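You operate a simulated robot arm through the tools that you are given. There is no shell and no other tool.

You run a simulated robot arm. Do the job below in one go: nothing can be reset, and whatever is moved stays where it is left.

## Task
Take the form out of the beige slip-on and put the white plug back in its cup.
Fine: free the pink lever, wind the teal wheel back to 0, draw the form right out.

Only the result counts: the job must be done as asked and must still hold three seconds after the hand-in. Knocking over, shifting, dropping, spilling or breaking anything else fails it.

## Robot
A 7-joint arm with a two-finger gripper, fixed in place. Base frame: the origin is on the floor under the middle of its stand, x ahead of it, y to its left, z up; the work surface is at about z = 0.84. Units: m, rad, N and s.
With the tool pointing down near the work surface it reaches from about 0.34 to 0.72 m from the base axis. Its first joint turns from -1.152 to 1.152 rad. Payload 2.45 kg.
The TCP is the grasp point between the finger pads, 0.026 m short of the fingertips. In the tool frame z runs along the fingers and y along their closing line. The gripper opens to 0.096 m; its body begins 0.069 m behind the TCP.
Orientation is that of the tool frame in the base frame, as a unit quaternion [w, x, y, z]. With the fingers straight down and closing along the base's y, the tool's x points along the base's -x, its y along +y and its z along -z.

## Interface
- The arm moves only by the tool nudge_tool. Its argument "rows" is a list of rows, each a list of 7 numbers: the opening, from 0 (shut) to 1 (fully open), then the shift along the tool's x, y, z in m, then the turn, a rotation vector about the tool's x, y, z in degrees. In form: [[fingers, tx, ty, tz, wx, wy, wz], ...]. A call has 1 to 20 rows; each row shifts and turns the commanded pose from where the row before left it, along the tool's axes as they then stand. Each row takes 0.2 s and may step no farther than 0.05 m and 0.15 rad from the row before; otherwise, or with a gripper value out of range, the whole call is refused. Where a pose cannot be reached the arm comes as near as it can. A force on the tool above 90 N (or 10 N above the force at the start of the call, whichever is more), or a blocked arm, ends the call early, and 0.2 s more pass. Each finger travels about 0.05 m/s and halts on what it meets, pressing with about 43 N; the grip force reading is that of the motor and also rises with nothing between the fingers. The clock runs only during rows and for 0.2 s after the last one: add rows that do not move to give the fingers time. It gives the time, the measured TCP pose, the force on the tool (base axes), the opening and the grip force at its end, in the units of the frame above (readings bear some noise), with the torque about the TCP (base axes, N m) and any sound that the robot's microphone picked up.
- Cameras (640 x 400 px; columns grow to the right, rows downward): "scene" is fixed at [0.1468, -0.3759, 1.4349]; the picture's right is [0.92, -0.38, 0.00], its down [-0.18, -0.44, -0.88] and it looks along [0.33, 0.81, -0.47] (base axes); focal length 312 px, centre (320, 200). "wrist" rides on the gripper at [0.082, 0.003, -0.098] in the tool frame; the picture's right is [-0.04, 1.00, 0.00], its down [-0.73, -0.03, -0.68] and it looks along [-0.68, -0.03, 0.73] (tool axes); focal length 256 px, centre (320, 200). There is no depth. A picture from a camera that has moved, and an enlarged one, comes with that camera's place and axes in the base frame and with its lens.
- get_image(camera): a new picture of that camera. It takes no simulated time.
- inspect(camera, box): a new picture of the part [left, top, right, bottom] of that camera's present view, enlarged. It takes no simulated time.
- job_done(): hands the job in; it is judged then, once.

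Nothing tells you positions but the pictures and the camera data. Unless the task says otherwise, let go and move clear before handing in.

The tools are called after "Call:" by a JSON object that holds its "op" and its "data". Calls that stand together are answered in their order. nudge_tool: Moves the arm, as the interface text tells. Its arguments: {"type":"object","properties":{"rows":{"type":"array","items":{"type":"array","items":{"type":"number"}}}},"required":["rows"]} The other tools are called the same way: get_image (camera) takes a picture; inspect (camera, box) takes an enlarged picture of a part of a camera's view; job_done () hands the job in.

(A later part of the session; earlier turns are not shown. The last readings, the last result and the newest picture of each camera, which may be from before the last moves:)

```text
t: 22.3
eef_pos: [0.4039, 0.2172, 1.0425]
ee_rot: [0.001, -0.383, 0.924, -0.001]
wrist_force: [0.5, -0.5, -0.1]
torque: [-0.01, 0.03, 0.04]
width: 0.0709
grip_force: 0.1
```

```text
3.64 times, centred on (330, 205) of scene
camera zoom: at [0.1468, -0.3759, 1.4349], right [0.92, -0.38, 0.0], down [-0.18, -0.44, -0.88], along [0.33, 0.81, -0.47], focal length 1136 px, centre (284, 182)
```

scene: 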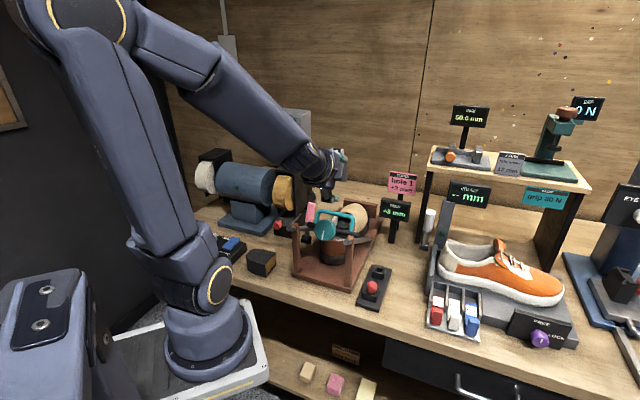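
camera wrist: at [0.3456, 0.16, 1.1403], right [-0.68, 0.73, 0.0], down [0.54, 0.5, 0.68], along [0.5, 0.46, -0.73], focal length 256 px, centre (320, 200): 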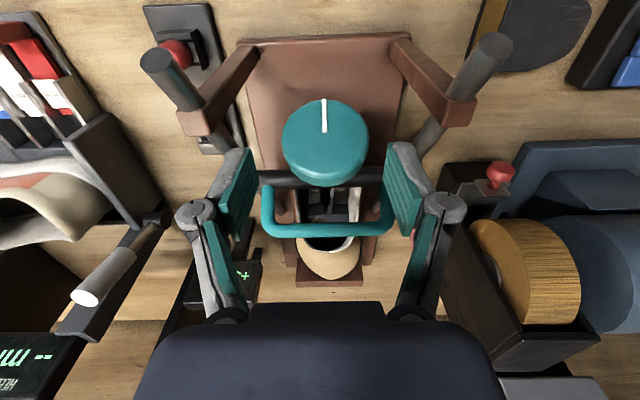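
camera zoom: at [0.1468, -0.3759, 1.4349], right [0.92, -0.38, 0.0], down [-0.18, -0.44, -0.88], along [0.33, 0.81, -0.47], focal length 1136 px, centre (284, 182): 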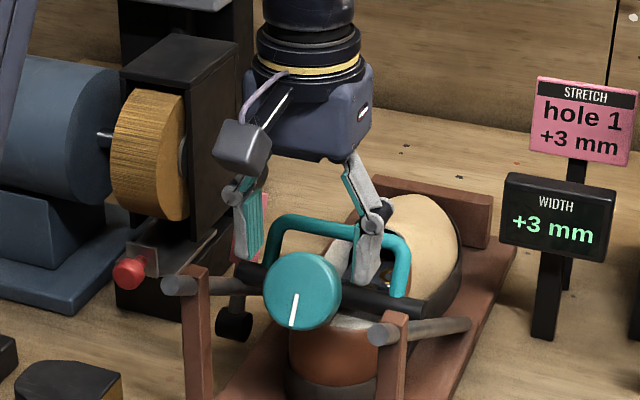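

All lines up. I'll finish the descent, close on the rim, and hold still to see the grip.

Call:
{"op": "nudge_tool", "data": {"rows": [[0.74, -0.002, 0.002, 0.023, 0, 0, 0], [0.74, 0, 0, 0.023, 0, 0, 0], [0.74, 0, 0, 0, 0, 0, 0], [0, 0, 0, 0, 0, 0, 0], [0, 0, 0, 0, 0, 0, 0], [0, 0, 0, 0, 0, 0, 0]]}}

Call:
{"op": "get_image", "data": {"camera": "wrist"}}

Call:
{"op": "inspect", "data": {"camera": "scene", "box": [270, 170, 420, 270]}}

```text
t: 23.7
eef_pos: [0.4051, 0.222, 0.997]
ee_rot: [-0.001, -0.383, 0.924, -0.001]
wrist_force: [-5.6, 4.7, 0.8]
torque: [0.04, 0.01, 0.09]
width: 0.0519
grip_force: 44.9
```

```text
taken
camera wrist: at [0.3458, 0.1645, 1.0957], right [-0.68, 0.73, 0.0], down [0.54, 0.5, 0.68], along [0.5, 0.46, -0.73], focal length 256 px, centre (320, 200)
```

wrist: 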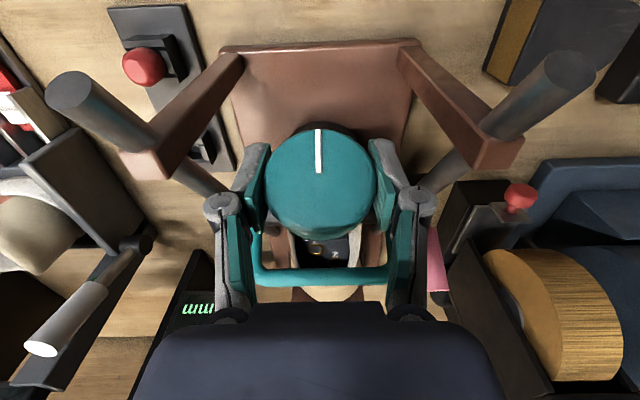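

```text
4.00 times, centred on (345, 220) of scene
camera zoom: at [0.1467, -0.3757, 1.435], right [0.92, -0.38, 0.0], down [-0.18, -0.44, -0.88], along [0.33, 0.81, -0.48], focal length 1249 px, centre (220, 120)
```

zoom: 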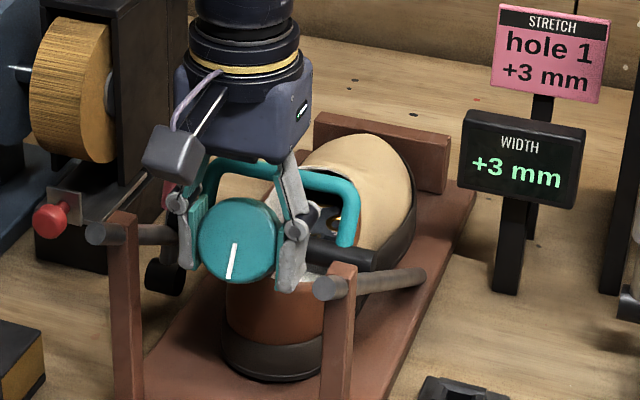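

The rim is held at 52 mm. I'll turn about 16° counter-clockwise (seen from the wheel's face) and read the width display.

Call:
{"op": "nudge_tool", "data": {"rows": [[0, 0, 0, 0, 6.78, 0, -4.24], [0, 0, 0, 0, 6.78, 0, -4.24], [0, 0, 0, 0, 0, 0, 0]]}}

Call:
{"op": "get_image", "data": {"camera": "wrist"}}

Call:
{"op": "inspect", "data": {"camera": "scene", "box": [270, 170, 420, 270]}}

```text
t: 24.5
eef_pos: [0.4046, 0.2209, 0.9978]
ee_rot: [0.044, -0.447, 0.886, -0.11]
wrist_force: [-17.2, 6.2, 3.1]
torque: [0.01, 0.03, -0.01]
width: 0.052
grip_force: 44.9
```

```text
taken
camera wrist: at [0.3371, 0.1715, 1.0937], right [-0.76, 0.61, -0.24], down [0.34, 0.68, 0.65], along [0.56, 0.42, -0.72], focal length 256 px, centre (320, 200)
```

wrist: 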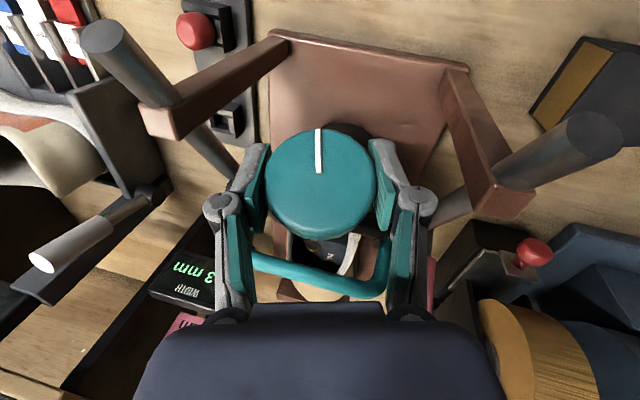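

```text
4.00 times, centred on (345, 220) of scene
camera zoom: at [0.1463, -0.3757, 1.4351], right [0.92, -0.38, 0.0], down [-0.18, -0.44, -0.88], along [0.34, 0.81, -0.47], focal length 1249 px, centre (220, 120)
```

zoom: 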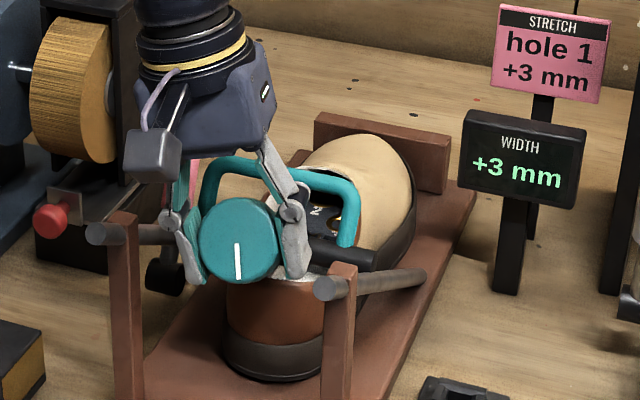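

The wheel turned freely with the hand. The display still rounds to +3, so I'll turn another 16°.

Call:
{"op": "nudge_tool", "data": {"rows": [[0, 0, 0, 0, 6.78, 0, -4.24], [0, 0, 0, 0, 6.78, 0, -4.24], [0, 0, 0, 0, 0, 0, 0]]}}

Call:
{"op": "get_image", "data": {"camera": "wrist"}}

Call:
{"op": "inspect", "data": {"camera": "scene", "box": [270, 170, 420, 270]}}

```text
t: 25.3
eef_pos: [0.4044, 0.2211, 0.9986]
ee_rot: [0.089, -0.503, 0.832, -0.217]
wrist_force: [-23.8, 6.1, 3.5]
torque: [0.07, 0.01, 0.05]
width: 0.052
grip_force: 44.7
```

```text
taken
camera wrist: at [0.3281, 0.1766, 1.089], right [-0.78, 0.43, -0.45], down [0.12, 0.81, 0.57], along [0.61, 0.39, -0.69], focal length 256 px, centre (320, 200)
```

wrist: 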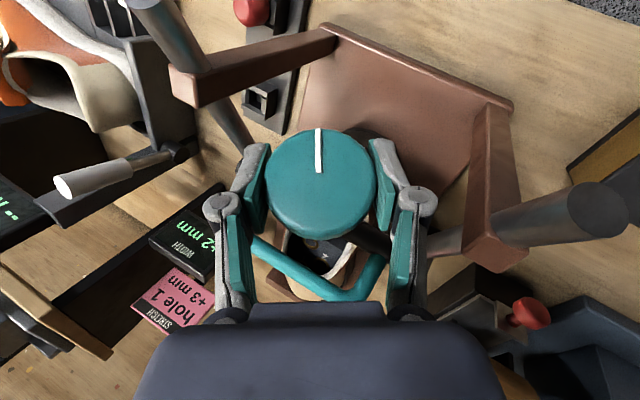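

```text
4.00 times, centred on (345, 220) of scene
camera zoom: at [0.1461, -0.3757, 1.4351], right [0.92, -0.38, 0.0], down [-0.18, -0.44, -0.88], along [0.34, 0.81, -0.47], focal length 1249 px, centre (220, 120)
```

zoom: 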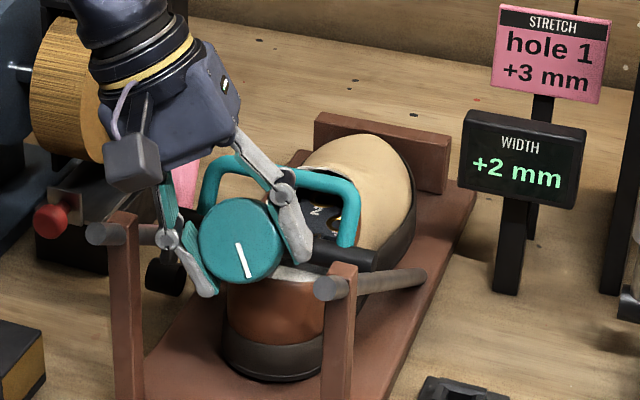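

The display dropped to +2 mm: counter-clockwise is right, at about 60° per mm, so 180° in total. I'll open, swing the hand back about 64°, and regrip.

Call:
{"op": "nudge_tool", "data": {"rows": [[0.76, 0, 0, 0, 0, 0, 0], [0.76, 0, 0, 0, 0, 0, 0], [0.76, 0, 0, 0, -6.78, 0, 4.24], [0.76, 0, 0, 0, -6.78, 0, 4.24], [0.76, 0, 0, 0, -6.78, 0, 4.24], [0.76, 0, 0, 0, -6.78, 0, 4.24], [0.76, 0, 0, 0, -6.78, 0, 4.24], [0.76, 0, 0, 0, -6.78, 0, 4.24], [0.76, 0, 0, 0, -6.78, 0, 4.24], [0.76, 0, 0, 0, -6.78, 0, 4.24], [0.76, 0, 0, 0, 0, 0, 0]]}}

Call:
{"op": "get_image", "data": {"camera": "wrist"}}

Call:
{"op": "inspect", "data": {"camera": "scene", "box": [270, 150, 430, 270]}}

```text
t: 27.7
eef_pos: [0.4067, 0.2211, 0.9994]
ee_rot: [-0.089, -0.233, 0.944, 0.216]
wrist_force: [-0.9, 0.3, -0.4]
torque: [-0.01, 0.0, -0.01]
width: 0.073
grip_force: 0.1
```

```text
taken
camera wrist: at [0.3609, 0.1475, 1.0927], right [-0.37, 0.82, 0.45], down [0.84, 0.08, 0.54], along [0.41, 0.57, -0.71], focal length 256 px, centre (320, 200)
```

wrist: 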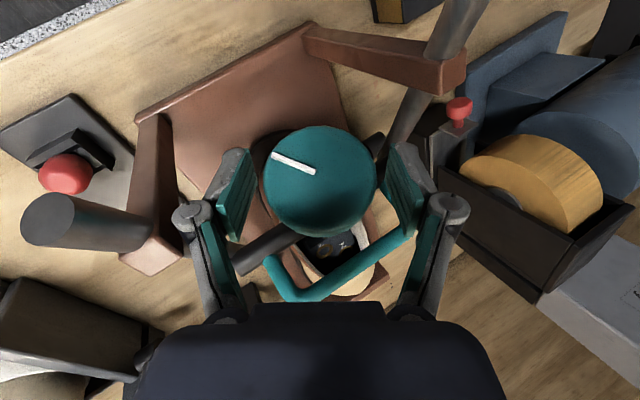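

```text
3.33 times, centred on (350, 210) of scene
camera zoom: at [0.1468, -0.3759, 1.4349], right [0.92, -0.38, 0.0], down [-0.18, -0.44, -0.88], along [0.33, 0.81, -0.47], focal length 1041 px, centre (220, 167)
```

zoom: 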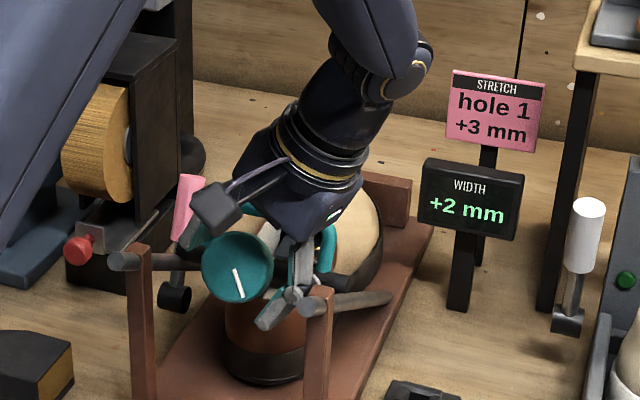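

No contact, and the wheel stayed put. I'll grip again and turn 64° counter-clockwise.

Call:
{"op": "nudge_tool", "data": {"rows": [[0, 0, 0, 0, 0, 0, 0], [0, 0, 0, 0, 0, 0, 0], [0, 0, 0, 0, 0, 0, 0], [0, 0, 0, 0, 6.78, 0, -4.24], [0, 0, 0, 0, 6.78, 0, -4.24], [0, 0, 0, 0, 6.78, 0, -4.24], [0, 0, 0, 0, 6.78, 0, -4.24], [0, 0, 0, 0, 6.78, 0, -4.24], [0, 0, 0, 0, 6.78, 0, -4.24], [0, 0, 0, 0, 6.78, 0, -4.24], [0, 0, 0, 0, 6.78, 0, -4.24], [0, 0, 0, 0, 0, 0, 0]]}}

Call:
{"op": "inspect", "data": {"camera": "scene", "box": [270, 150, 430, 270]}}

```text
t: 30.3
eef_pos: [0.4058, 0.224, 0.9987]
ee_rot: [0.09, -0.504, 0.831, -0.217]
wrist_force: [-19.2, 7.8, 20.7]
torque: [0.04, -0.04, -0.04]
width: 0.052
grip_force: 45.3
```

```text
3.33 times, centred on (350, 210) of scene
camera zoom: at [0.146, -0.3757, 1.4351], right [0.92, -0.38, 0.0], down [-0.18, -0.44, -0.88], along [0.34, 0.81, -0.47], focal length 1041 px, centre (220, 167)
```

zoom: 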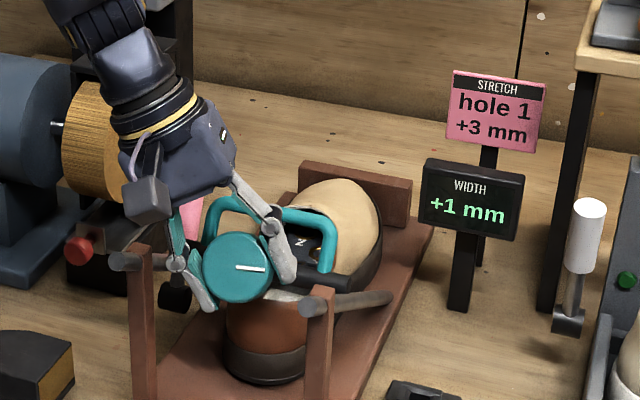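

Display reads +1 mm and the mark is at about 3 o'clock. I'll repeat the regrip and turn.

Call:
{"op": "nudge_tool", "data": {"rows": [[0.76, 0, 0, 0, 0, 0, 0], [0.76, 0, 0, 0, 0, 0, 0], [0.76, 0, 0, 0, -6.78, 0, 4.24], [0.76, 0, 0, 0, -6.78, 0, 4.24], [0.76, 0, 0, 0, -6.78, 0, 4.24], [0.76, 0, 0, 0, -6.78, 0, 4.24], [0.76, 0, 0, 0, -6.78, 0, 4.24], [0.76, 0, 0, 0, -6.78, 0, 4.24], [0.76, 0, 0, 0, -6.78, 0, 4.24], [0.76, 0, 0, 0, -6.78, 0, 4.24], [0.76, 0, 0, 0, 0, 0, 0]]}}

Call:
{"op": "nudge_tool", "data": {"rows": [[0, 0, 0, 0, 0, 0, 0], [0, 0, 0, 0, 0, 0, 0], [0, 0, 0, 0, 0, 0, 0], [0, 0, 0, 0, 6.78, 0, -4.24], [0, 0, 0, 0, 6.78, 0, -4.24], [0, 0, 0, 0, 6.78, 0, -4.24], [0, 0, 0, 0, 6.78, 0, -4.24], [0, 0, 0, 0, 6.78, 0, -4.24], [0, 0, 0, 0, 6.78, 0, -4.24], [0, 0, 0, 0, 6.78, 0, -4.24], [0, 0, 0, 0, 6.78, 0, -4.24], [0, 0, 0, 0, 0, 0, 0]]}}

Call:
{"op": "inspect", "data": {"camera": "scene", "box": [270, 150, 430, 270]}}

Call:
{"op": "get_image", "data": {"camera": "wrist"}}

```text
t: 32.7
eef_pos: [0.4068, 0.2209, 0.9978]
ee_rot: [-0.09, -0.234, 0.944, 0.216]
wrist_force: [0.2, -0.1, -0.2]
torque: [0.03, 0.02, 0.0]
width: 0.0735
grip_force: 0.0
```

```text
t: 35.3
eef_pos: [0.406, 0.2239, 0.9996]
ee_rot: [0.091, -0.505, 0.831, -0.215]
wrist_force: [-22.5, 16.5, 24.0]
torque: [0.12, -0.09, -0.07]
width: 0.0518
grip_force: 45.0
```

```text
3.33 times, centred on (350, 210) of scene
camera zoom: at [0.1459, -0.3755, 1.4351], right [0.92, -0.38, 0.0], down [-0.18, -0.44, -0.88], along [0.34, 0.81, -0.47], focal length 1041 px, centre (220, 167)
```

zoom: 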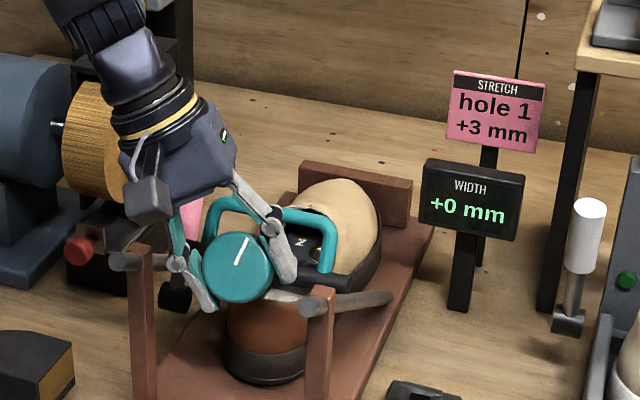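

```text
taken
camera wrist: at [0.3286, 0.1778, 1.0894], right [-0.78, 0.43, -0.45], down [0.12, 0.81, 0.57], along [0.61, 0.39, -0.69], focal length 256 px, centre (320, 200)
```

wrist: 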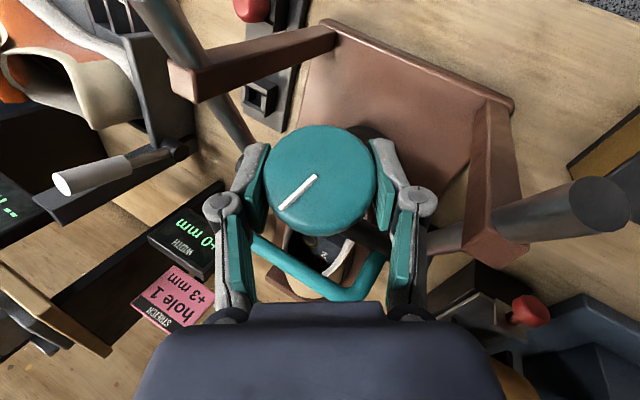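

Display now rounds to +0 and the mark is near 1 o'clock, roughly 20° short of the top. One more regrip and a fine turn.

Call:
{"op": "nudge_tool", "data": {"rows": [[0.76, 0, 0, 0, 0, 0, 0], [0.76, 0, 0, 0, 0, 0, 0], [0.76, 0, 0, 0, -6.78, 0, 4.24], [0.76, 0, 0, 0, -6.78, 0, 4.24], [0.76, 0, 0, 0, -6.78, 0, 4.24], [0.76, 0, 0, 0, -6.78, 0, 4.24], [0.76, 0, 0, 0, 0, 0, 0], [0, 0, 0, 0, 0, 0, 0], [0, 0, 0, 0, 0, 0, 0], [0, 0, 0, 0, 0, 0, 0], [0, 0, 0, 0, 6.78, 0, -4.24], [0, 0, 0, 0, 6.78, 0, -4.24], [0, 0, 0, 0, 0, 0, 0]]}}

Call:
{"op": "inspect", "data": {"camera": "scene", "box": [300, 190, 420, 260]}}

Call:
{"op": "inspect", "data": {"camera": "wrist", "box": [220, 80, 420, 220]}}

```text
t: 38.1
eef_pos: [0.4061, 0.2241, 0.9993]
ee_rot: [0.046, -0.448, 0.886, -0.109]
wrist_force: [-10.5, 13.5, 1.0]
torque: [1.01, 0.71, -1.19]
width: 0.0523
grip_force: 44.9
```

```text
5.33 times, centred on (360, 225) of scene
camera zoom: at [0.1465, -0.3755, 1.4351], right [0.92, -0.38, 0.0], down [-0.18, -0.44, -0.88], along [0.33, 0.81, -0.48], focal length 1666 px, centre (107, 67)
```

zoom: 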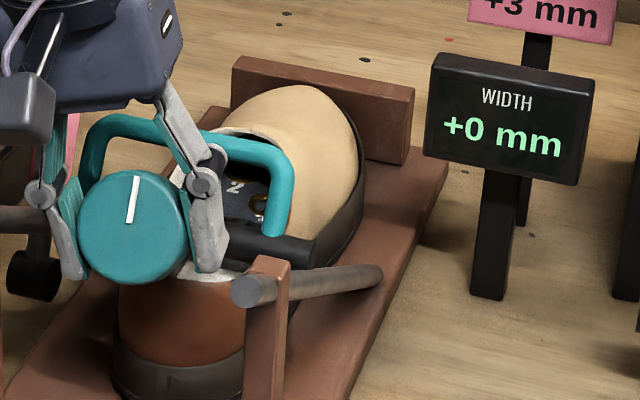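

```text
2.86 times, centred on (320, 150) of wrist
camera zoom: at [0.3381, 0.1736, 1.095], right [-0.76, 0.61, -0.23], down [0.34, 0.67, 0.66], along [0.56, 0.42, -0.72], focal length 731 px, centre (320, 343)
```

zoom: 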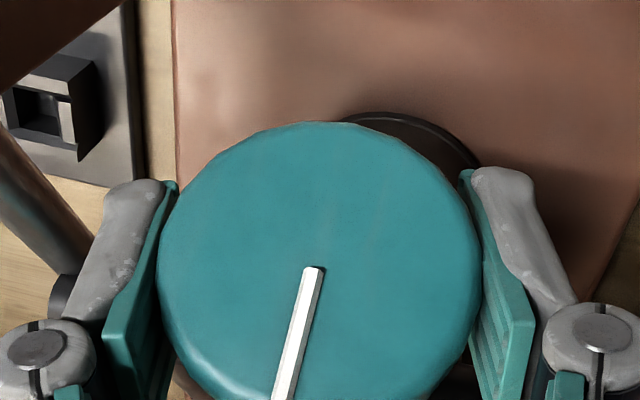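

The shaft torque rose sharply (about 1.7 N·m) with the mark at 12 o'clock and display +0, so the wheel is at its zero stop. I'll release, straighten, rise and turn for the bail.

Call:
{"op": "nudge_tool", "data": {"rows": [[0.76, 0, 0, 0, 0, 0, 0], [0.76, 0, 0, 0, 0, 0, 0], [0.76, 0, 0, 0, -6.78, 0, 4.24], [0.76, 0, 0, 0, -6.78, 0, 4.24], [0.76, 0, 0, -0.05, 0, 0, 0], [0.76, 0, 0, -0.05, 0, 0, 0], [0.76, 0, 0, -0.04, 0, 0, 0], [0.6, 0, 0, 0, 0, 0, 0]]}}

Call:
{"op": "nudge_tool", "data": {"rows": [[0.5, 0, 0, 0, 0, 0, 8.18], [0.5, 0, 0, 0, 0, 0, 8.18], [0.5, 0, 0, 0, 0, 0, 8.18], [0.5, 0, 0, 0, 0, 0, 8.18], [0.5, 0, 0, 0, 0, 0, 8.18], [0.5, 0, 0, 0, 0, 0, 8.18], [0.5, 0, 0, 0, 0, 0, 8.18], [0.5, 0, 0, 0, 0, 0, 8.18], [0.5, 0, 0, 0, 0, 0, 8.18], [0.5, 0, 0, 0, 0, 0, 8.18], [0.5, 0, 0, 0, 0, 0, 8.2], [0.5, 0, 0, 0, 0, 0, 0]]}}

Call:
{"op": "get_image", "data": {"camera": "wrist"}}

Call:
{"op": "inspect", "data": {"camera": "scene", "box": [270, 150, 430, 270]}}

```text
t: 39.9
eef_pos: [0.408, 0.2236, 1.1395]
ee_rot: [0.001, -0.384, 0.923, -0.001]
wrist_force: [0.1, 0.2, -0.5]
torque: [0.0, 0.01, 0.04]
width: 0.0574
grip_force: 0.0
```

```text
t: 42.5
eef_pos: [0.4057, 0.2222, 1.1399]
ee_rot: [0.001, 0.383, 0.924, 0.0]
wrist_force: [-0.7, 0.5, -0.6]
torque: [-0.02, -0.02, -0.02]
width: 0.0478
grip_force: 0.1
```

```text
taken
camera wrist: at [0.3513, 0.2806, 1.236], right [0.74, 0.68, 0.0], down [0.5, -0.54, 0.68], along [0.46, -0.5, -0.73], focal length 256 px, centre (320, 200)
```

wrist: 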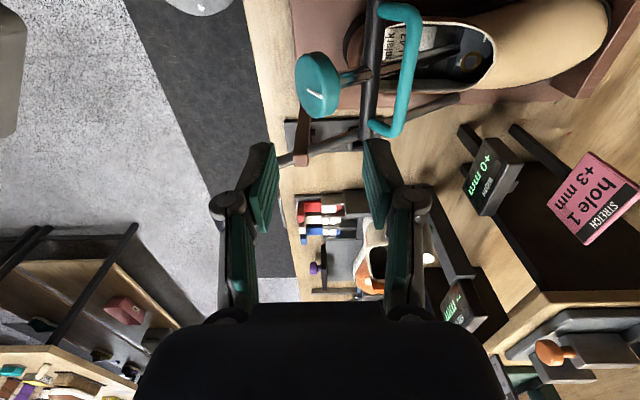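

```text
3.33 times, centred on (350, 210) of scene
camera zoom: at [0.1468, -0.3759, 1.4349], right [0.92, -0.38, 0.0], down [-0.18, -0.44, -0.88], along [0.33, 0.81, -0.47], focal length 1041 px, centre (220, 167)
```

zoom: 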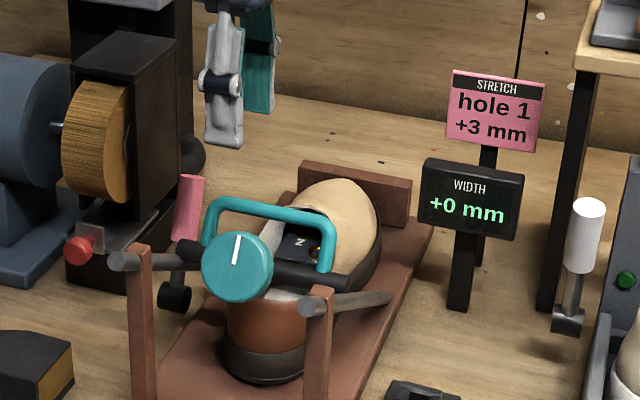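

The wheel reads +0 with its mark upright. I'll refine the bail's position from this side view.

Call:
{"op": "inspect", "data": {"camera": "wrist", "box": [280, 0, 480, 150]}}

Call:
{"op": "inspect", "data": {"camera": "scene", "box": [300, 195, 380, 250]}}

```text
2.67 times, centred on (380, 75) of wrist
camera zoom: at [0.3513, 0.2806, 1.236], right [0.74, 0.68, 0.0], down [0.5, -0.54, 0.68], along [0.46, -0.5, -0.73], focal length 683 px, centre (160, 533)
```

zoom: 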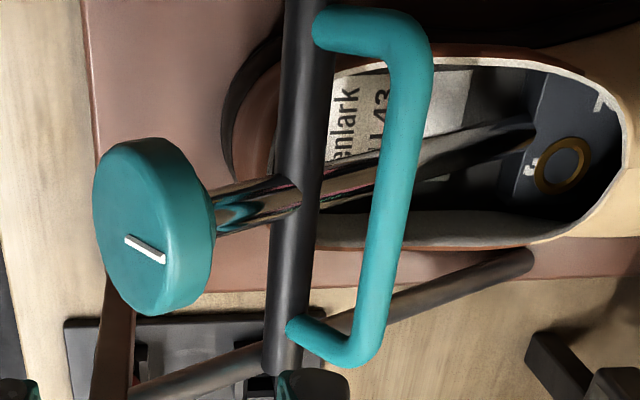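

```text
7.27 times, centred on (340, 222) of scene
camera zoom: at [0.1468, -0.3759, 1.4349], right [0.92, -0.38, 0.0], down [-0.18, -0.44, -0.88], along [0.33, 0.81, -0.47], focal length 2271 px, centre (174, 36)
```

zoom: 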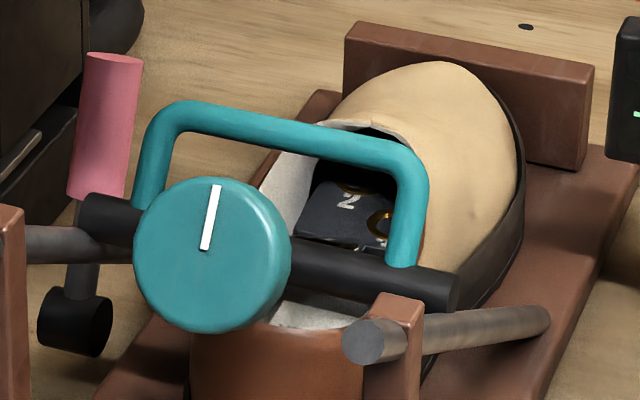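

The bail bar runs from (0.421, 0.307) to (0.491, 0.240) at z ≈ 1.007. I'll move over its middle and come down with the fingers straddling it fore and aft.

Call:
{"op": "nudge_tool", "data": {"rows": [[0.45, 0, 0.0356, 0, 0, 0, 0], [0.45, 0, 0.0355, 0, 0, 0, 0], [0.45, 0, 0, 0.04, 0, 0, 0], [0.45, 0, 0, 0.03, 0, 0, 0], [0.45, 0, 0, 0, 0, 0, 0]]}}

Call:
{"op": "get_image", "data": {"camera": "wrist"}}

Call:
{"op": "inspect", "data": {"camera": "scene", "box": [280, 170, 400, 260]}}

```text
t: 43.7
eef_pos: [0.4561, 0.2702, 1.069]
ee_rot: [0.0, 0.383, 0.924, -0.001]
wrist_force: [0.0, -0.8, -0.3]
torque: [0.02, -0.05, 0.01]
width: 0.0433
grip_force: 0.0
```

```text
taken
camera wrist: at [0.4032, 0.3296, 1.1663], right [0.73, 0.68, 0.0], down [0.5, -0.54, 0.68], along [0.46, -0.5, -0.73], focal length 256 px, centre (320, 200)
```

wrist: 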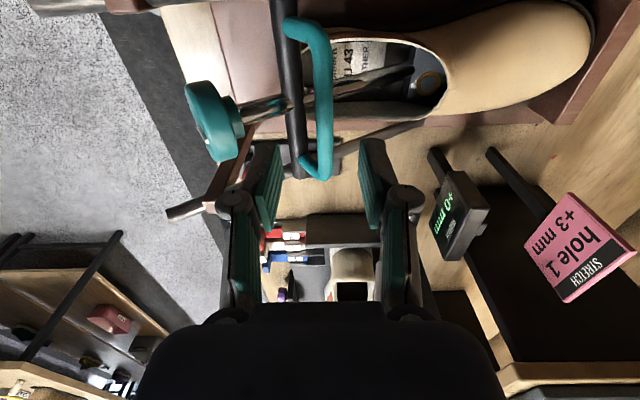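

```text
4.44 times, centred on (340, 215) of scene
camera zoom: at [0.1468, -0.3759, 1.4349], right [0.92, -0.38, 0.0], down [-0.18, -0.44, -0.88], along [0.33, 0.81, -0.47], focal length 1388 px, centre (231, 133)
```

zoom: 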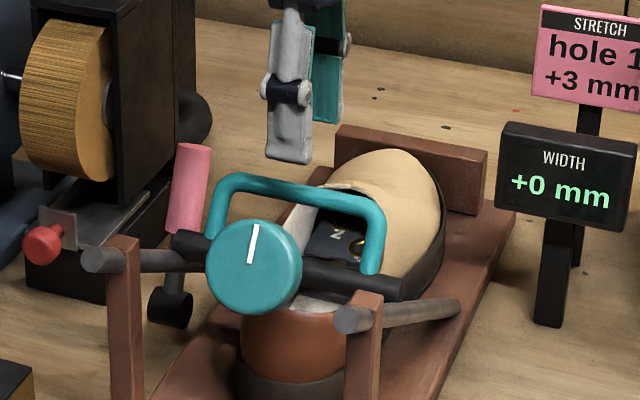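

The bar lies midway between the fingers. I'll go down the last 47 mm, keeping the tips above the crossbar, and close.

Call:
{"op": "nudge_tool", "data": {"rows": [[0.45, 0, 0, 0.025, 0, 0, 0], [0.45, 0, 0, 0.022, 0, 0, 0], [0.45, 0, 0, 0, 0, 0, 0], [0, 0, 0, 0, 0, 0, 0], [0, 0, 0, 0, 0, 0, 0], [0, 0, 0, 0, 0, 0, 0]]}}

Call:
{"op": "get_image", "data": {"camera": "wrist"}}

Call:
{"op": "inspect", "data": {"camera": "scene", "box": [280, 170, 400, 260]}}

```text
t: 45.1
eef_pos: [0.4572, 0.2729, 1.0228]
ee_rot: [0.001, 0.383, 0.924, 0.001]
wrist_force: [4.6, 5.5, 2.6]
torque: [0.11, -0.08, -0.34]
width: 0.0115
grip_force: 36.1
```

```text
taken
camera wrist: at [0.402, 0.3318, 1.1191], right [0.73, 0.68, 0.0], down [0.5, -0.54, 0.68], along [0.46, -0.5, -0.73], focal length 256 px, centre (320, 200)
```

wrist: 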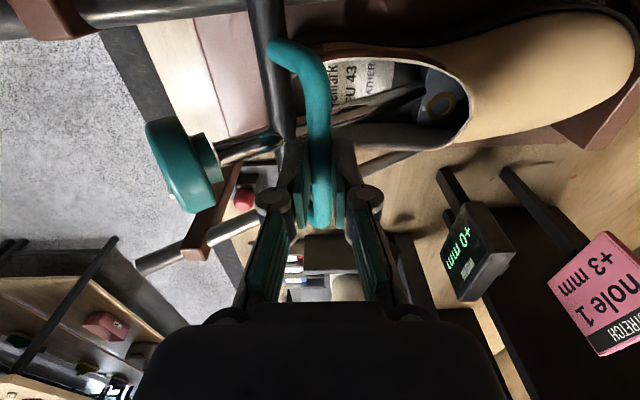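

```text
4.44 times, centred on (340, 215) of scene
camera zoom: at [0.1469, -0.3757, 1.435], right [0.92, -0.38, 0.0], down [-0.18, -0.44, -0.88], along [0.33, 0.81, -0.48], focal length 1388 px, centre (231, 133)
```

zoom: 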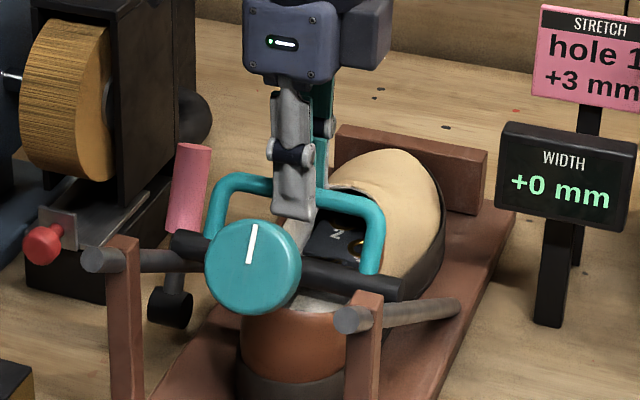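

I have the bail (11.5 mm bar). I'll begin drawing it up the slope with small steps and watch the force.

Call:
{"op": "nudge_tool", "data": {"rows": [[0, 0, -0.00848, -0.0053, 0, 0, 0], [0, 0, -0.00848, -0.0053, 0, 0, 0], [0, 0, 0, 0, 0, 0, 0]]}}

Call:
{"op": "inspect", "data": {"camera": "scene", "box": [280, 170, 400, 260]}}

```text
t: 45.9
eef_pos: [0.4446, 0.2619, 1.0329]
ee_rot: [0.002, 0.382, 0.924, 0.001]
wrist_force: [3.9, 10.7, 9.1]
torque: [0.18, -0.1, -0.36]
width: 0.0113
grip_force: 38.6
```

```text
4.44 times, centred on (340, 215) of scene
camera zoom: at [0.1468, -0.3756, 1.435], right [0.92, -0.38, 0.0], down [-0.18, -0.44, -0.88], along [0.33, 0.81, -0.48], focal length 1388 px, centre (231, 133)
```

zoom: 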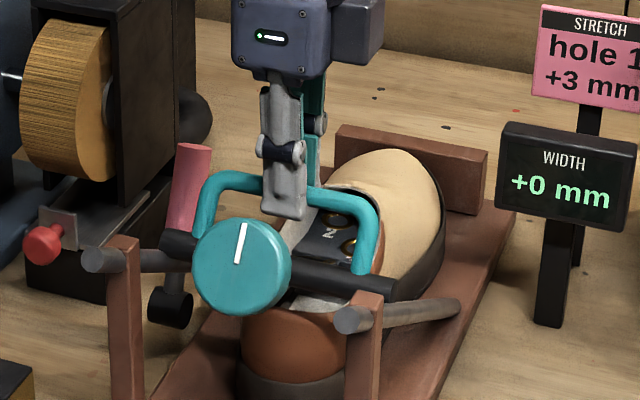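

The form slides out with little force. I'll keep drawing it along the rails.

Call:
{"op": "nudge_tool", "data": {"rows": [[0, 0, -0.00848, -0.0053, 0, 0, 0], [0, 0, -0.00848, -0.0053, 0, 0, 0], [0, 0, -0.00848, -0.0053, 0, 0, 0], [0, 0, -0.00848, -0.0053, 0, 0, 0], [0, 0, 0, 0, 0, 0, 0]]}}

Call:
{"op": "inspect", "data": {"camera": "scene", "box": [280, 170, 400, 260]}}

Call:
{"op": "get_image", "data": {"camera": "wrist"}}

```text
t: 47.1
eef_pos: [0.4207, 0.2365, 1.0534]
ee_rot: [0.001, 0.382, 0.924, 0.0]
wrist_force: [-4.7, 18.7, 9.4]
torque: [0.48, 0.21, -0.43]
width: 0.0111
grip_force: 38.0
```

```text
4.44 times, centred on (340, 215) of scene
camera zoom: at [0.1466, -0.3754, 1.4351], right [0.92, -0.38, 0.0], down [-0.18, -0.44, -0.88], along [0.33, 0.81, -0.48], focal length 1388 px, centre (231, 133)
```

zoom: 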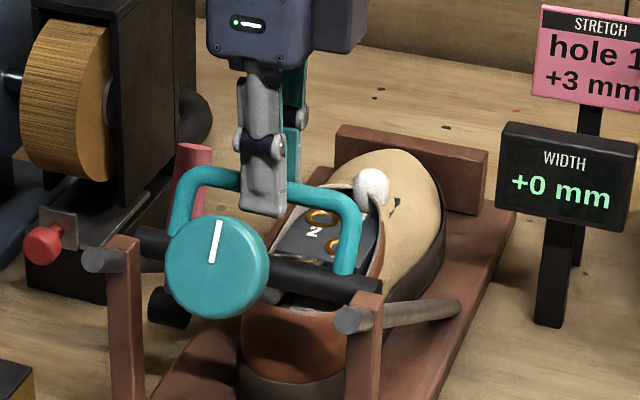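

```text
taken
camera wrist: at [0.3658, 0.2953, 1.1515], right [0.73, 0.68, 0.0], down [0.5, -0.54, 0.68], along [0.46, -0.5, -0.73], focal length 256 px, centre (320, 200)
```

wrist: 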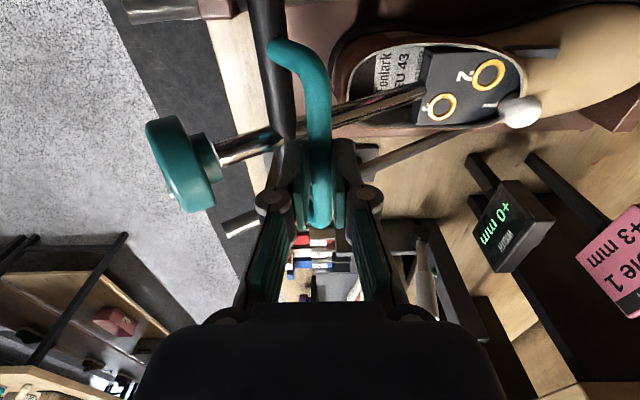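

The white plug is now visible in hole 1 on the right flank of the toe block. The crossbar is about to reach the posts, so I'll lift it slightly while continuing to draw back.

Call:
{"op": "nudge_tool", "data": {"rows": [[0, 0, -0.002, -0.008, 0, 0, 0], [0, 0, -0.006, -0.008, 0, 0, 0], [0, 0, -0.0085, -0.006, 0, 0, 0], [0, 0, 0, 0, 0, 0, 0]]}}

Call:
{"op": "inspect", "data": {"camera": "scene", "box": [280, 170, 400, 260]}}

Call:
{"op": "get_image", "data": {"camera": "wrist"}}

```text
t: 48.1
eef_pos: [0.4064, 0.2199, 1.0721]
ee_rot: [-0.004, 0.383, 0.924, -0.008]
wrist_force: [-18.7, -11.9, -41.4]
torque: [-0.04, 0.54, -0.55]
width: 0.0115
grip_force: 38.4
```

```text
4.44 times, centred on (340, 215) of scene
camera zoom: at [0.1468, -0.376, 1.4349], right [0.92, -0.38, 0.0], down [-0.18, -0.44, -0.88], along [0.33, 0.81, -0.47], focal length 1388 px, centre (231, 133)
```

zoom: 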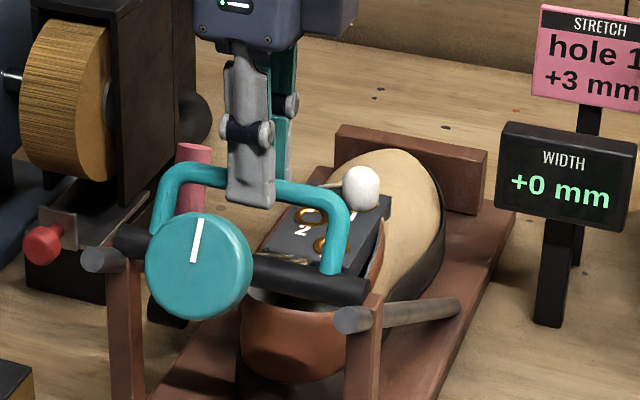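

```text
taken
camera wrist: at [0.3532, 0.2802, 1.1694], right [0.74, 0.68, -0.02], down [0.51, -0.53, 0.68], along [0.45, -0.51, -0.73], focal length 256 px, centre (320, 200)
```

wrist: 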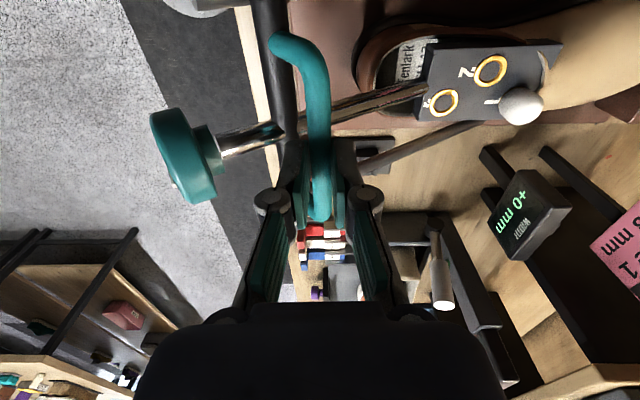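

Lifting meets a pure perpendicular pull of about 46 N, so the form is guided on the rails; sliding along them is free. I'll undo the lift and continue strictly along the slope.

Call:
{"op": "nudge_tool", "data": {"rows": [[0, 0, -0.0025, 0.004, 0, 0, 0], [0, 0, -0.0025, 0.004, 0, 0, 0], [0, 0, 0, 0, 0, 0, 0]]}}

Call:
{"op": "inspect", "data": {"camera": "scene", "box": [290, 200, 380, 260]}}

```text
t: 48.9
eef_pos: [0.4079, 0.2223, 1.0705]
ee_rot: [0.005, 0.383, 0.924, 0.005]
wrist_force: [11.1, 0.0, 14.2]
torque: [0.1, -0.24, -0.65]
width: 0.0115
grip_force: 38.7
```

```text
6.67 times, centred on (335, 230) of scene
camera zoom: at [0.147, -0.3759, 1.4349], right [0.92, -0.38, 0.0], down [-0.18, -0.44, -0.88], along [0.33, 0.81, -0.47], focal length 2082 px, centre (220, 0)
```

zoom: 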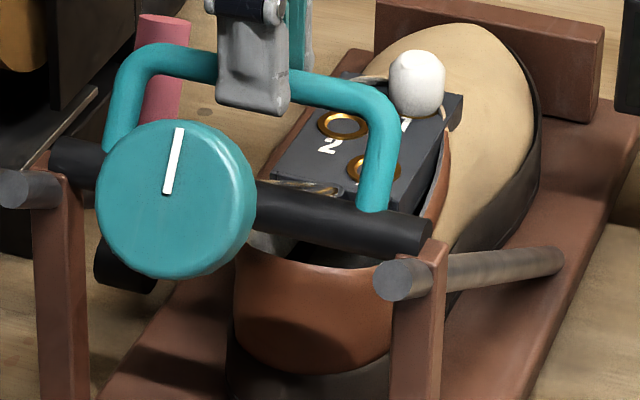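

Nearly neutral now. Continuing along the slope in small steps.

Call:
{"op": "nudge_tool", "data": {"rows": [[0, 0, -0.0074, -0.007, 0, 0, 0], [0, 0, -0.00848, -0.0053, 0, 0, 0], [0, 0, 0, 0, 0, 0, 0]]}}

Call:
{"op": "inspect", "data": {"camera": "scene", "box": [290, 200, 380, 260]}}

```text
t: 49.7
eef_pos: [0.3954, 0.2104, 1.0813]
ee_rot: [0.004, 0.382, 0.924, 0.002]
wrist_force: [17.0, 3.3, 19.0]
torque: [-0.33, -0.78, -0.63]
width: 0.0114
grip_force: 38.5
```

```text
6.67 times, centred on (335, 230) of scene
camera zoom: at [0.1471, -0.3759, 1.4349], right [0.92, -0.38, 0.0], down [-0.18, -0.44, -0.88], along [0.33, 0.81, -0.48], focal length 2082 px, centre (220, 0)
```

zoom: 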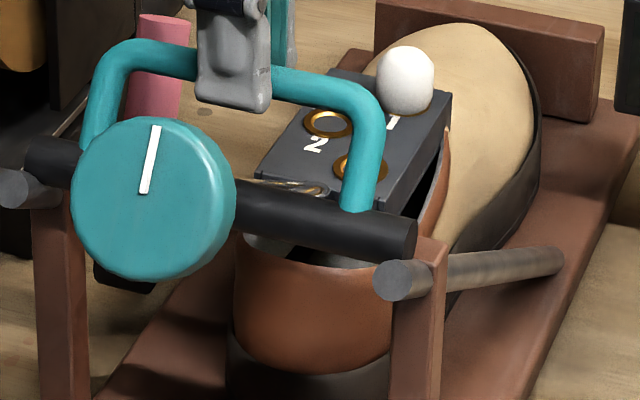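

Sliding well; the slope seems a degree or two steeper than I assumed, so I'll steer a little higher and go on.

Call:
{"op": "nudge_tool", "data": {"rows": [[0, 0, -0.0067, -0.0082, 0, 0, 0], [0, 0, -0.0082, -0.0057, 0, 0, 0], [0, 0, -0.0082, -0.0057, 0, 0, 0], [0, 0, 0, 0, 0, 0, 0]]}}

Call:
{"op": "inspect", "data": {"camera": "scene", "box": [290, 190, 380, 260]}}

Call:
{"op": "get_image", "data": {"camera": "wrist"}}

```text
t: 50.7
eef_pos: [0.377, 0.1906, 1.0984]
ee_rot: [-0.001, 0.383, 0.924, -0.006]
wrist_force: [5.6, -22.8, -25.6]
torque: [-0.53, -0.12, -0.56]
width: 0.0115
grip_force: 38.3
```

```text
5.71 times, centred on (335, 225) of scene
camera zoom: at [0.1473, -0.3764, 1.4347], right [0.92, -0.38, 0.0], down [-0.18, -0.44, -0.88], along [0.33, 0.81, -0.47], focal length 1785 px, centre (234, 57)
```

zoom: 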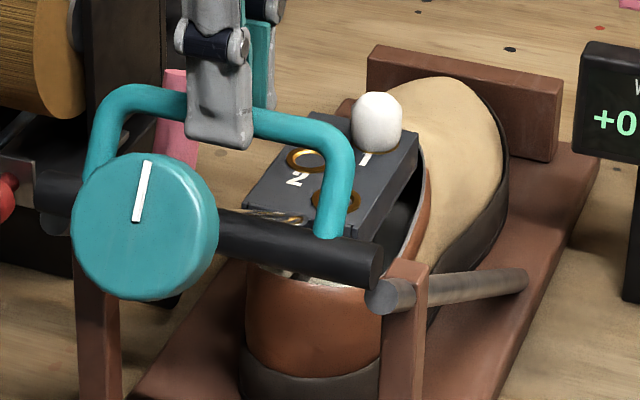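

```text
taken
camera wrist: at [0.3232, 0.2504, 1.1952], right [0.73, 0.68, -0.01], down [0.5, -0.53, 0.68], along [0.46, -0.51, -0.73], focal length 256 px, centre (320, 200)
```

wrist: 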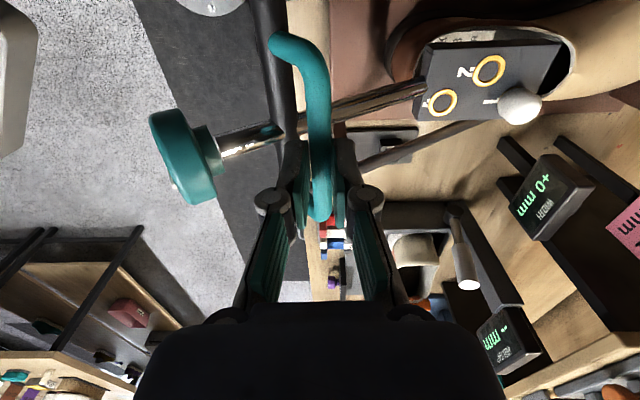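

Slightly too high now (about 28 N perpendicular, some sideways). The crossbar has passed the posts; I'll correct a few millimetres and look again.

Call:
{"op": "nudge_tool", "data": {"rows": [[0, -0.002, -0.0016, 0.0026, 0, 0, 0], [0, 0, 0, 0, 0, 0, 0]]}}

Call:
{"op": "inspect", "data": {"camera": "wrist", "box": [360, 0, 600, 150]}}

Call:
{"op": "inspect", "data": {"camera": "scene", "box": [310, 200, 380, 250]}}

```text
t: 51.3
eef_pos: [0.3787, 0.1919, 1.097]
ee_rot: [0.0, 0.381, 0.924, 0.0]
wrist_force: [-4.0, -8.7, -12.9]
torque: [-0.56, -0.22, -0.63]
width: 0.0116
grip_force: 38.5
```

```text
2.67 times, centred on (480, 75) of wrist
camera zoom: at [0.3232, 0.2503, 1.1945], right [0.73, 0.68, 0.0], down [0.5, -0.54, 0.68], along [0.46, -0.5, -0.73], focal length 683 px, centre (-107, 533)
```

zoom: 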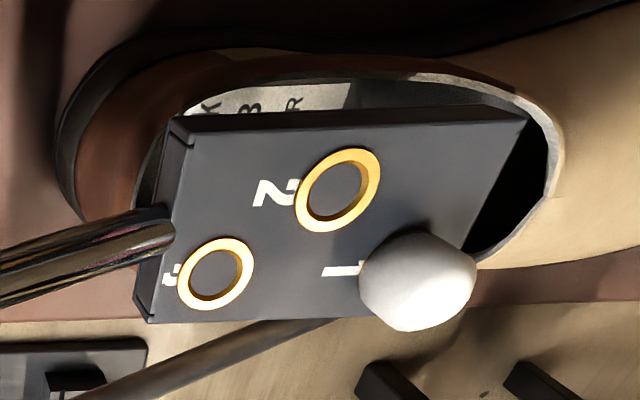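

```text
8.00 times, centred on (345, 225) of scene
camera zoom: at [0.1469, -0.376, 1.4349], right [0.92, -0.38, 0.0], down [-0.18, -0.44, -0.88], along [0.33, 0.81, -0.47], focal length 2499 px, centre (120, 0)
```

zoom: 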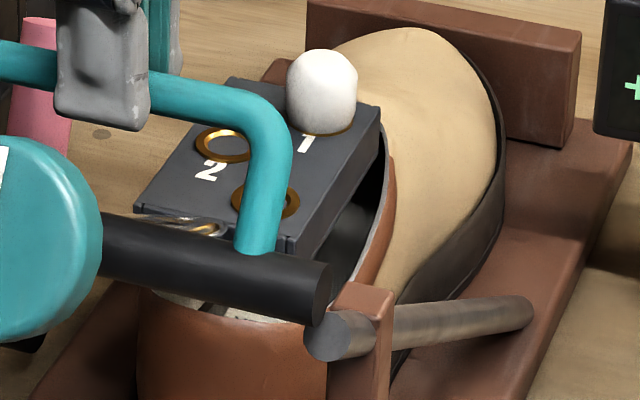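

The block is now nearly clear of the shoe's mouth. I'll draw further to find the end of travel.

Call:
{"op": "nudge_tool", "data": {"rows": [[0, 0, -0.0093, -0.0045, 0, 0, 0], [0, 0, -0.0084, -0.0054, 0, 0, 0], [0, 0, 0, 0, 0, 0, 0]]}}

Call:
{"op": "inspect", "data": {"camera": "wrist", "box": [360, 0, 600, 150]}}

Call:
{"op": "inspect", "data": {"camera": "scene", "box": [280, 180, 390, 260]}}

```text
t: 52.1
eef_pos: [0.369, 0.1824, 1.1112]
ee_rot: [0.006, 0.381, 0.925, 0.006]
wrist_force: [7.7, 9.4, 13.5]
torque: [-0.68, 0.73, -0.07]
width: 0.0
grip_force: 29.0
```

```text
2.67 times, centred on (480, 75) of wrist
camera zoom: at [0.3128, 0.2385, 1.2085], right [0.73, 0.68, 0.02], down [0.49, -0.54, 0.68], along [0.47, -0.49, -0.73], focal length 683 px, centre (-107, 533)
```

zoom: 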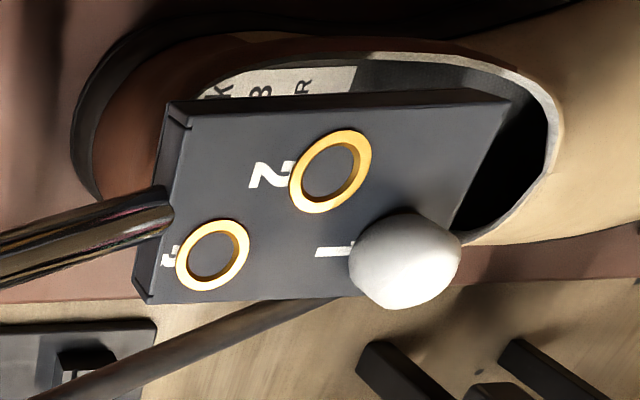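

```text
5.00 times, centred on (335, 220) of scene
camera zoom: at [0.1468, -0.3756, 1.435], right [0.92, -0.38, 0.0], down [-0.18, -0.44, -0.88], along [0.33, 0.81, -0.48], focal length 1562 px, centre (245, 100)
```

zoom: 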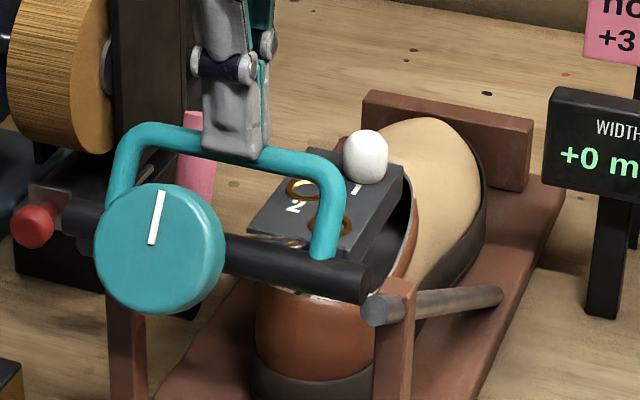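

The fingers slipped off the top of the bar, but the form stayed where it was, about 14 cm up the rails. I'll look closely before regripping.

Call:
{"op": "inspect", "data": {"camera": "wrist", "box": [230, 20, 410, 220]}}

Call:
{"op": "inspect", "data": {"camera": "scene", "box": [295, 180, 365, 240]}}

```text
2.00 times, centred on (320, 120) of wrist
camera zoom: at [0.3128, 0.2385, 1.2085], right [0.73, 0.68, 0.02], down [0.49, -0.54, 0.68], along [0.47, -0.49, -0.73], focal length 512 px, centre (320, 360)
```

zoom: 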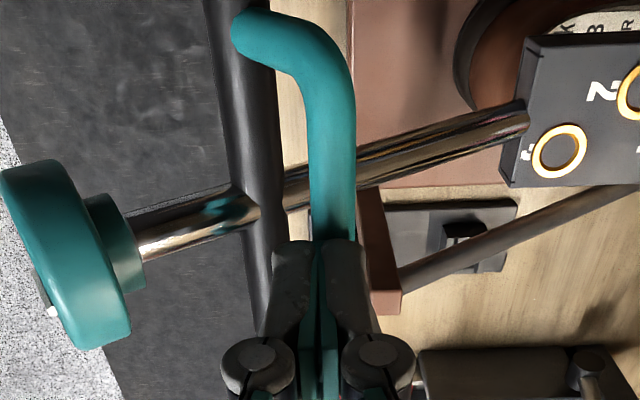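

```text
6.67 times, centred on (330, 210) of scene
camera zoom: at [0.1468, -0.3756, 1.435], right [0.92, -0.38, 0.0], down [-0.18, -0.44, -0.88], along [0.33, 0.81, -0.48], focal length 2082 px, centre (253, 133)
```

zoom: 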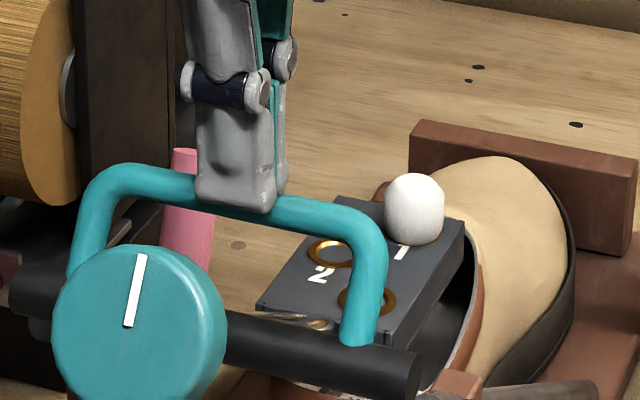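

The form holds by itself. I'll lift off, then hook the closed fingers in front of the bar and pull gently up-slope to confirm it is at its end stop.

Call:
{"op": "nudge_tool", "data": {"rows": [[0, 0, 0, -0.03, 0, 0, 0], [0, 0, 0.02, 0, 0, 0, 0], [0, 0, 0.014, 0, 0, 0, 0], [0, 0, 0, 0, 0, 0, 0]]}}

Call:
{"op": "get_image", "data": {"camera": "wrist"}}

Call:
{"op": "inspect", "data": {"camera": "scene", "box": [280, 170, 400, 260]}}

```text
t: 53.1
eef_pos: [0.3896, 0.2023, 1.1376]
ee_rot: [0.001, 0.382, 0.924, -0.002]
wrist_force: [0.6, -0.6, -0.2]
torque: [-0.03, 0.01, 0.03]
width: 0.0
grip_force: 28.6
```

```text
taken
camera wrist: at [0.3346, 0.2604, 1.2357], right [0.73, 0.68, 0.0], down [0.5, -0.54, 0.68], along [0.46, -0.5, -0.73], focal length 256 px, centre (320, 200)
```

wrist: 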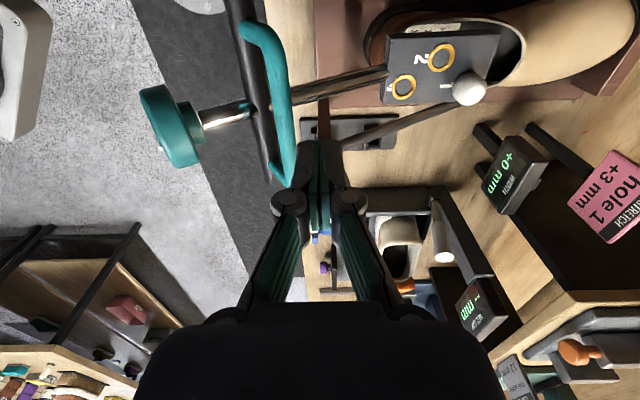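

```text
4.44 times, centred on (340, 215) of scene
camera zoom: at [0.1468, -0.3759, 1.4349], right [0.92, -0.38, 0.0], down [-0.18, -0.44, -0.88], along [0.33, 0.81, -0.47], focal length 1388 px, centre (231, 133)
```

zoom: 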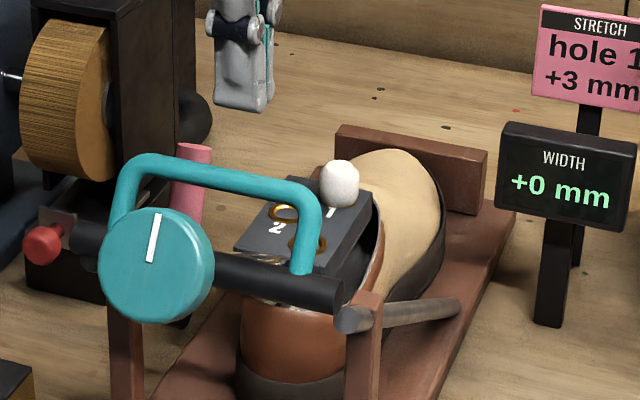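

The form floats on its guide with the crossbar just past the rail ends. I'll lower the closed fingers in front of the bar and pull gently.

Call:
{"op": "nudge_tool", "data": {"rows": [[0, 0, 0.002, 0.023, 0, 0, 0], [0, 0, 0, 0.022, 0, 0, 0], [0, 0, -0.005, 0, 0, 0, 0], [0, 0, -0.005, 0, 0, 0, 0], [0, 0, 0, 0, 0, 0, 0]]}}

Call:
{"op": "get_image", "data": {"camera": "wrist"}}

Call:
{"op": "inspect", "data": {"camera": "scene", "box": [280, 170, 400, 260]}}

```text
t: 54.3
eef_pos: [0.3847, 0.1955, 1.0927]
ee_rot: [0.002, 0.382, 0.924, 0.001]
wrist_force: [7.0, 5.7, 6.4]
torque: [0.07, 0.01, -0.04]
width: 0.0001
grip_force: 28.3
```

```text
taken
camera wrist: at [0.329, 0.2549, 1.1898], right [0.73, 0.68, 0.0], down [0.5, -0.54, 0.68], along [0.46, -0.5, -0.73], focal length 256 px, centre (320, 200)
```

wrist: 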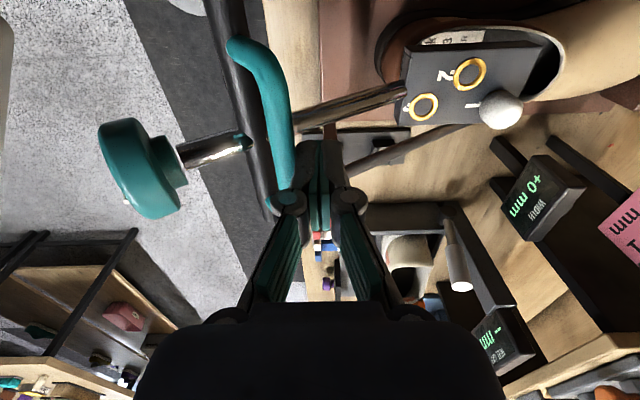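

```text
4.44 times, centred on (340, 215) of scene
camera zoom: at [0.147, -0.3757, 1.435], right [0.92, -0.38, 0.0], down [-0.18, -0.44, -0.88], along [0.33, 0.81, -0.48], focal length 1388 px, centre (231, 133)
```

zoom: 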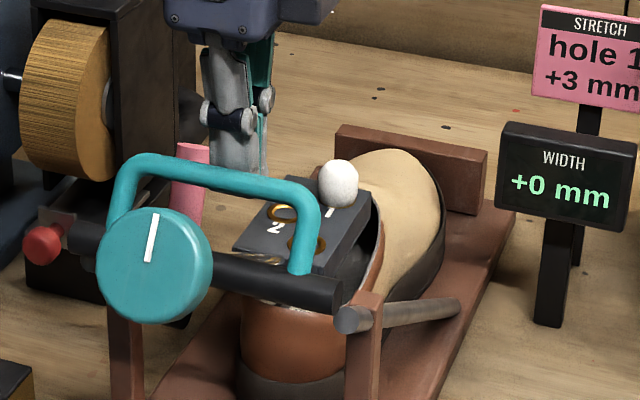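

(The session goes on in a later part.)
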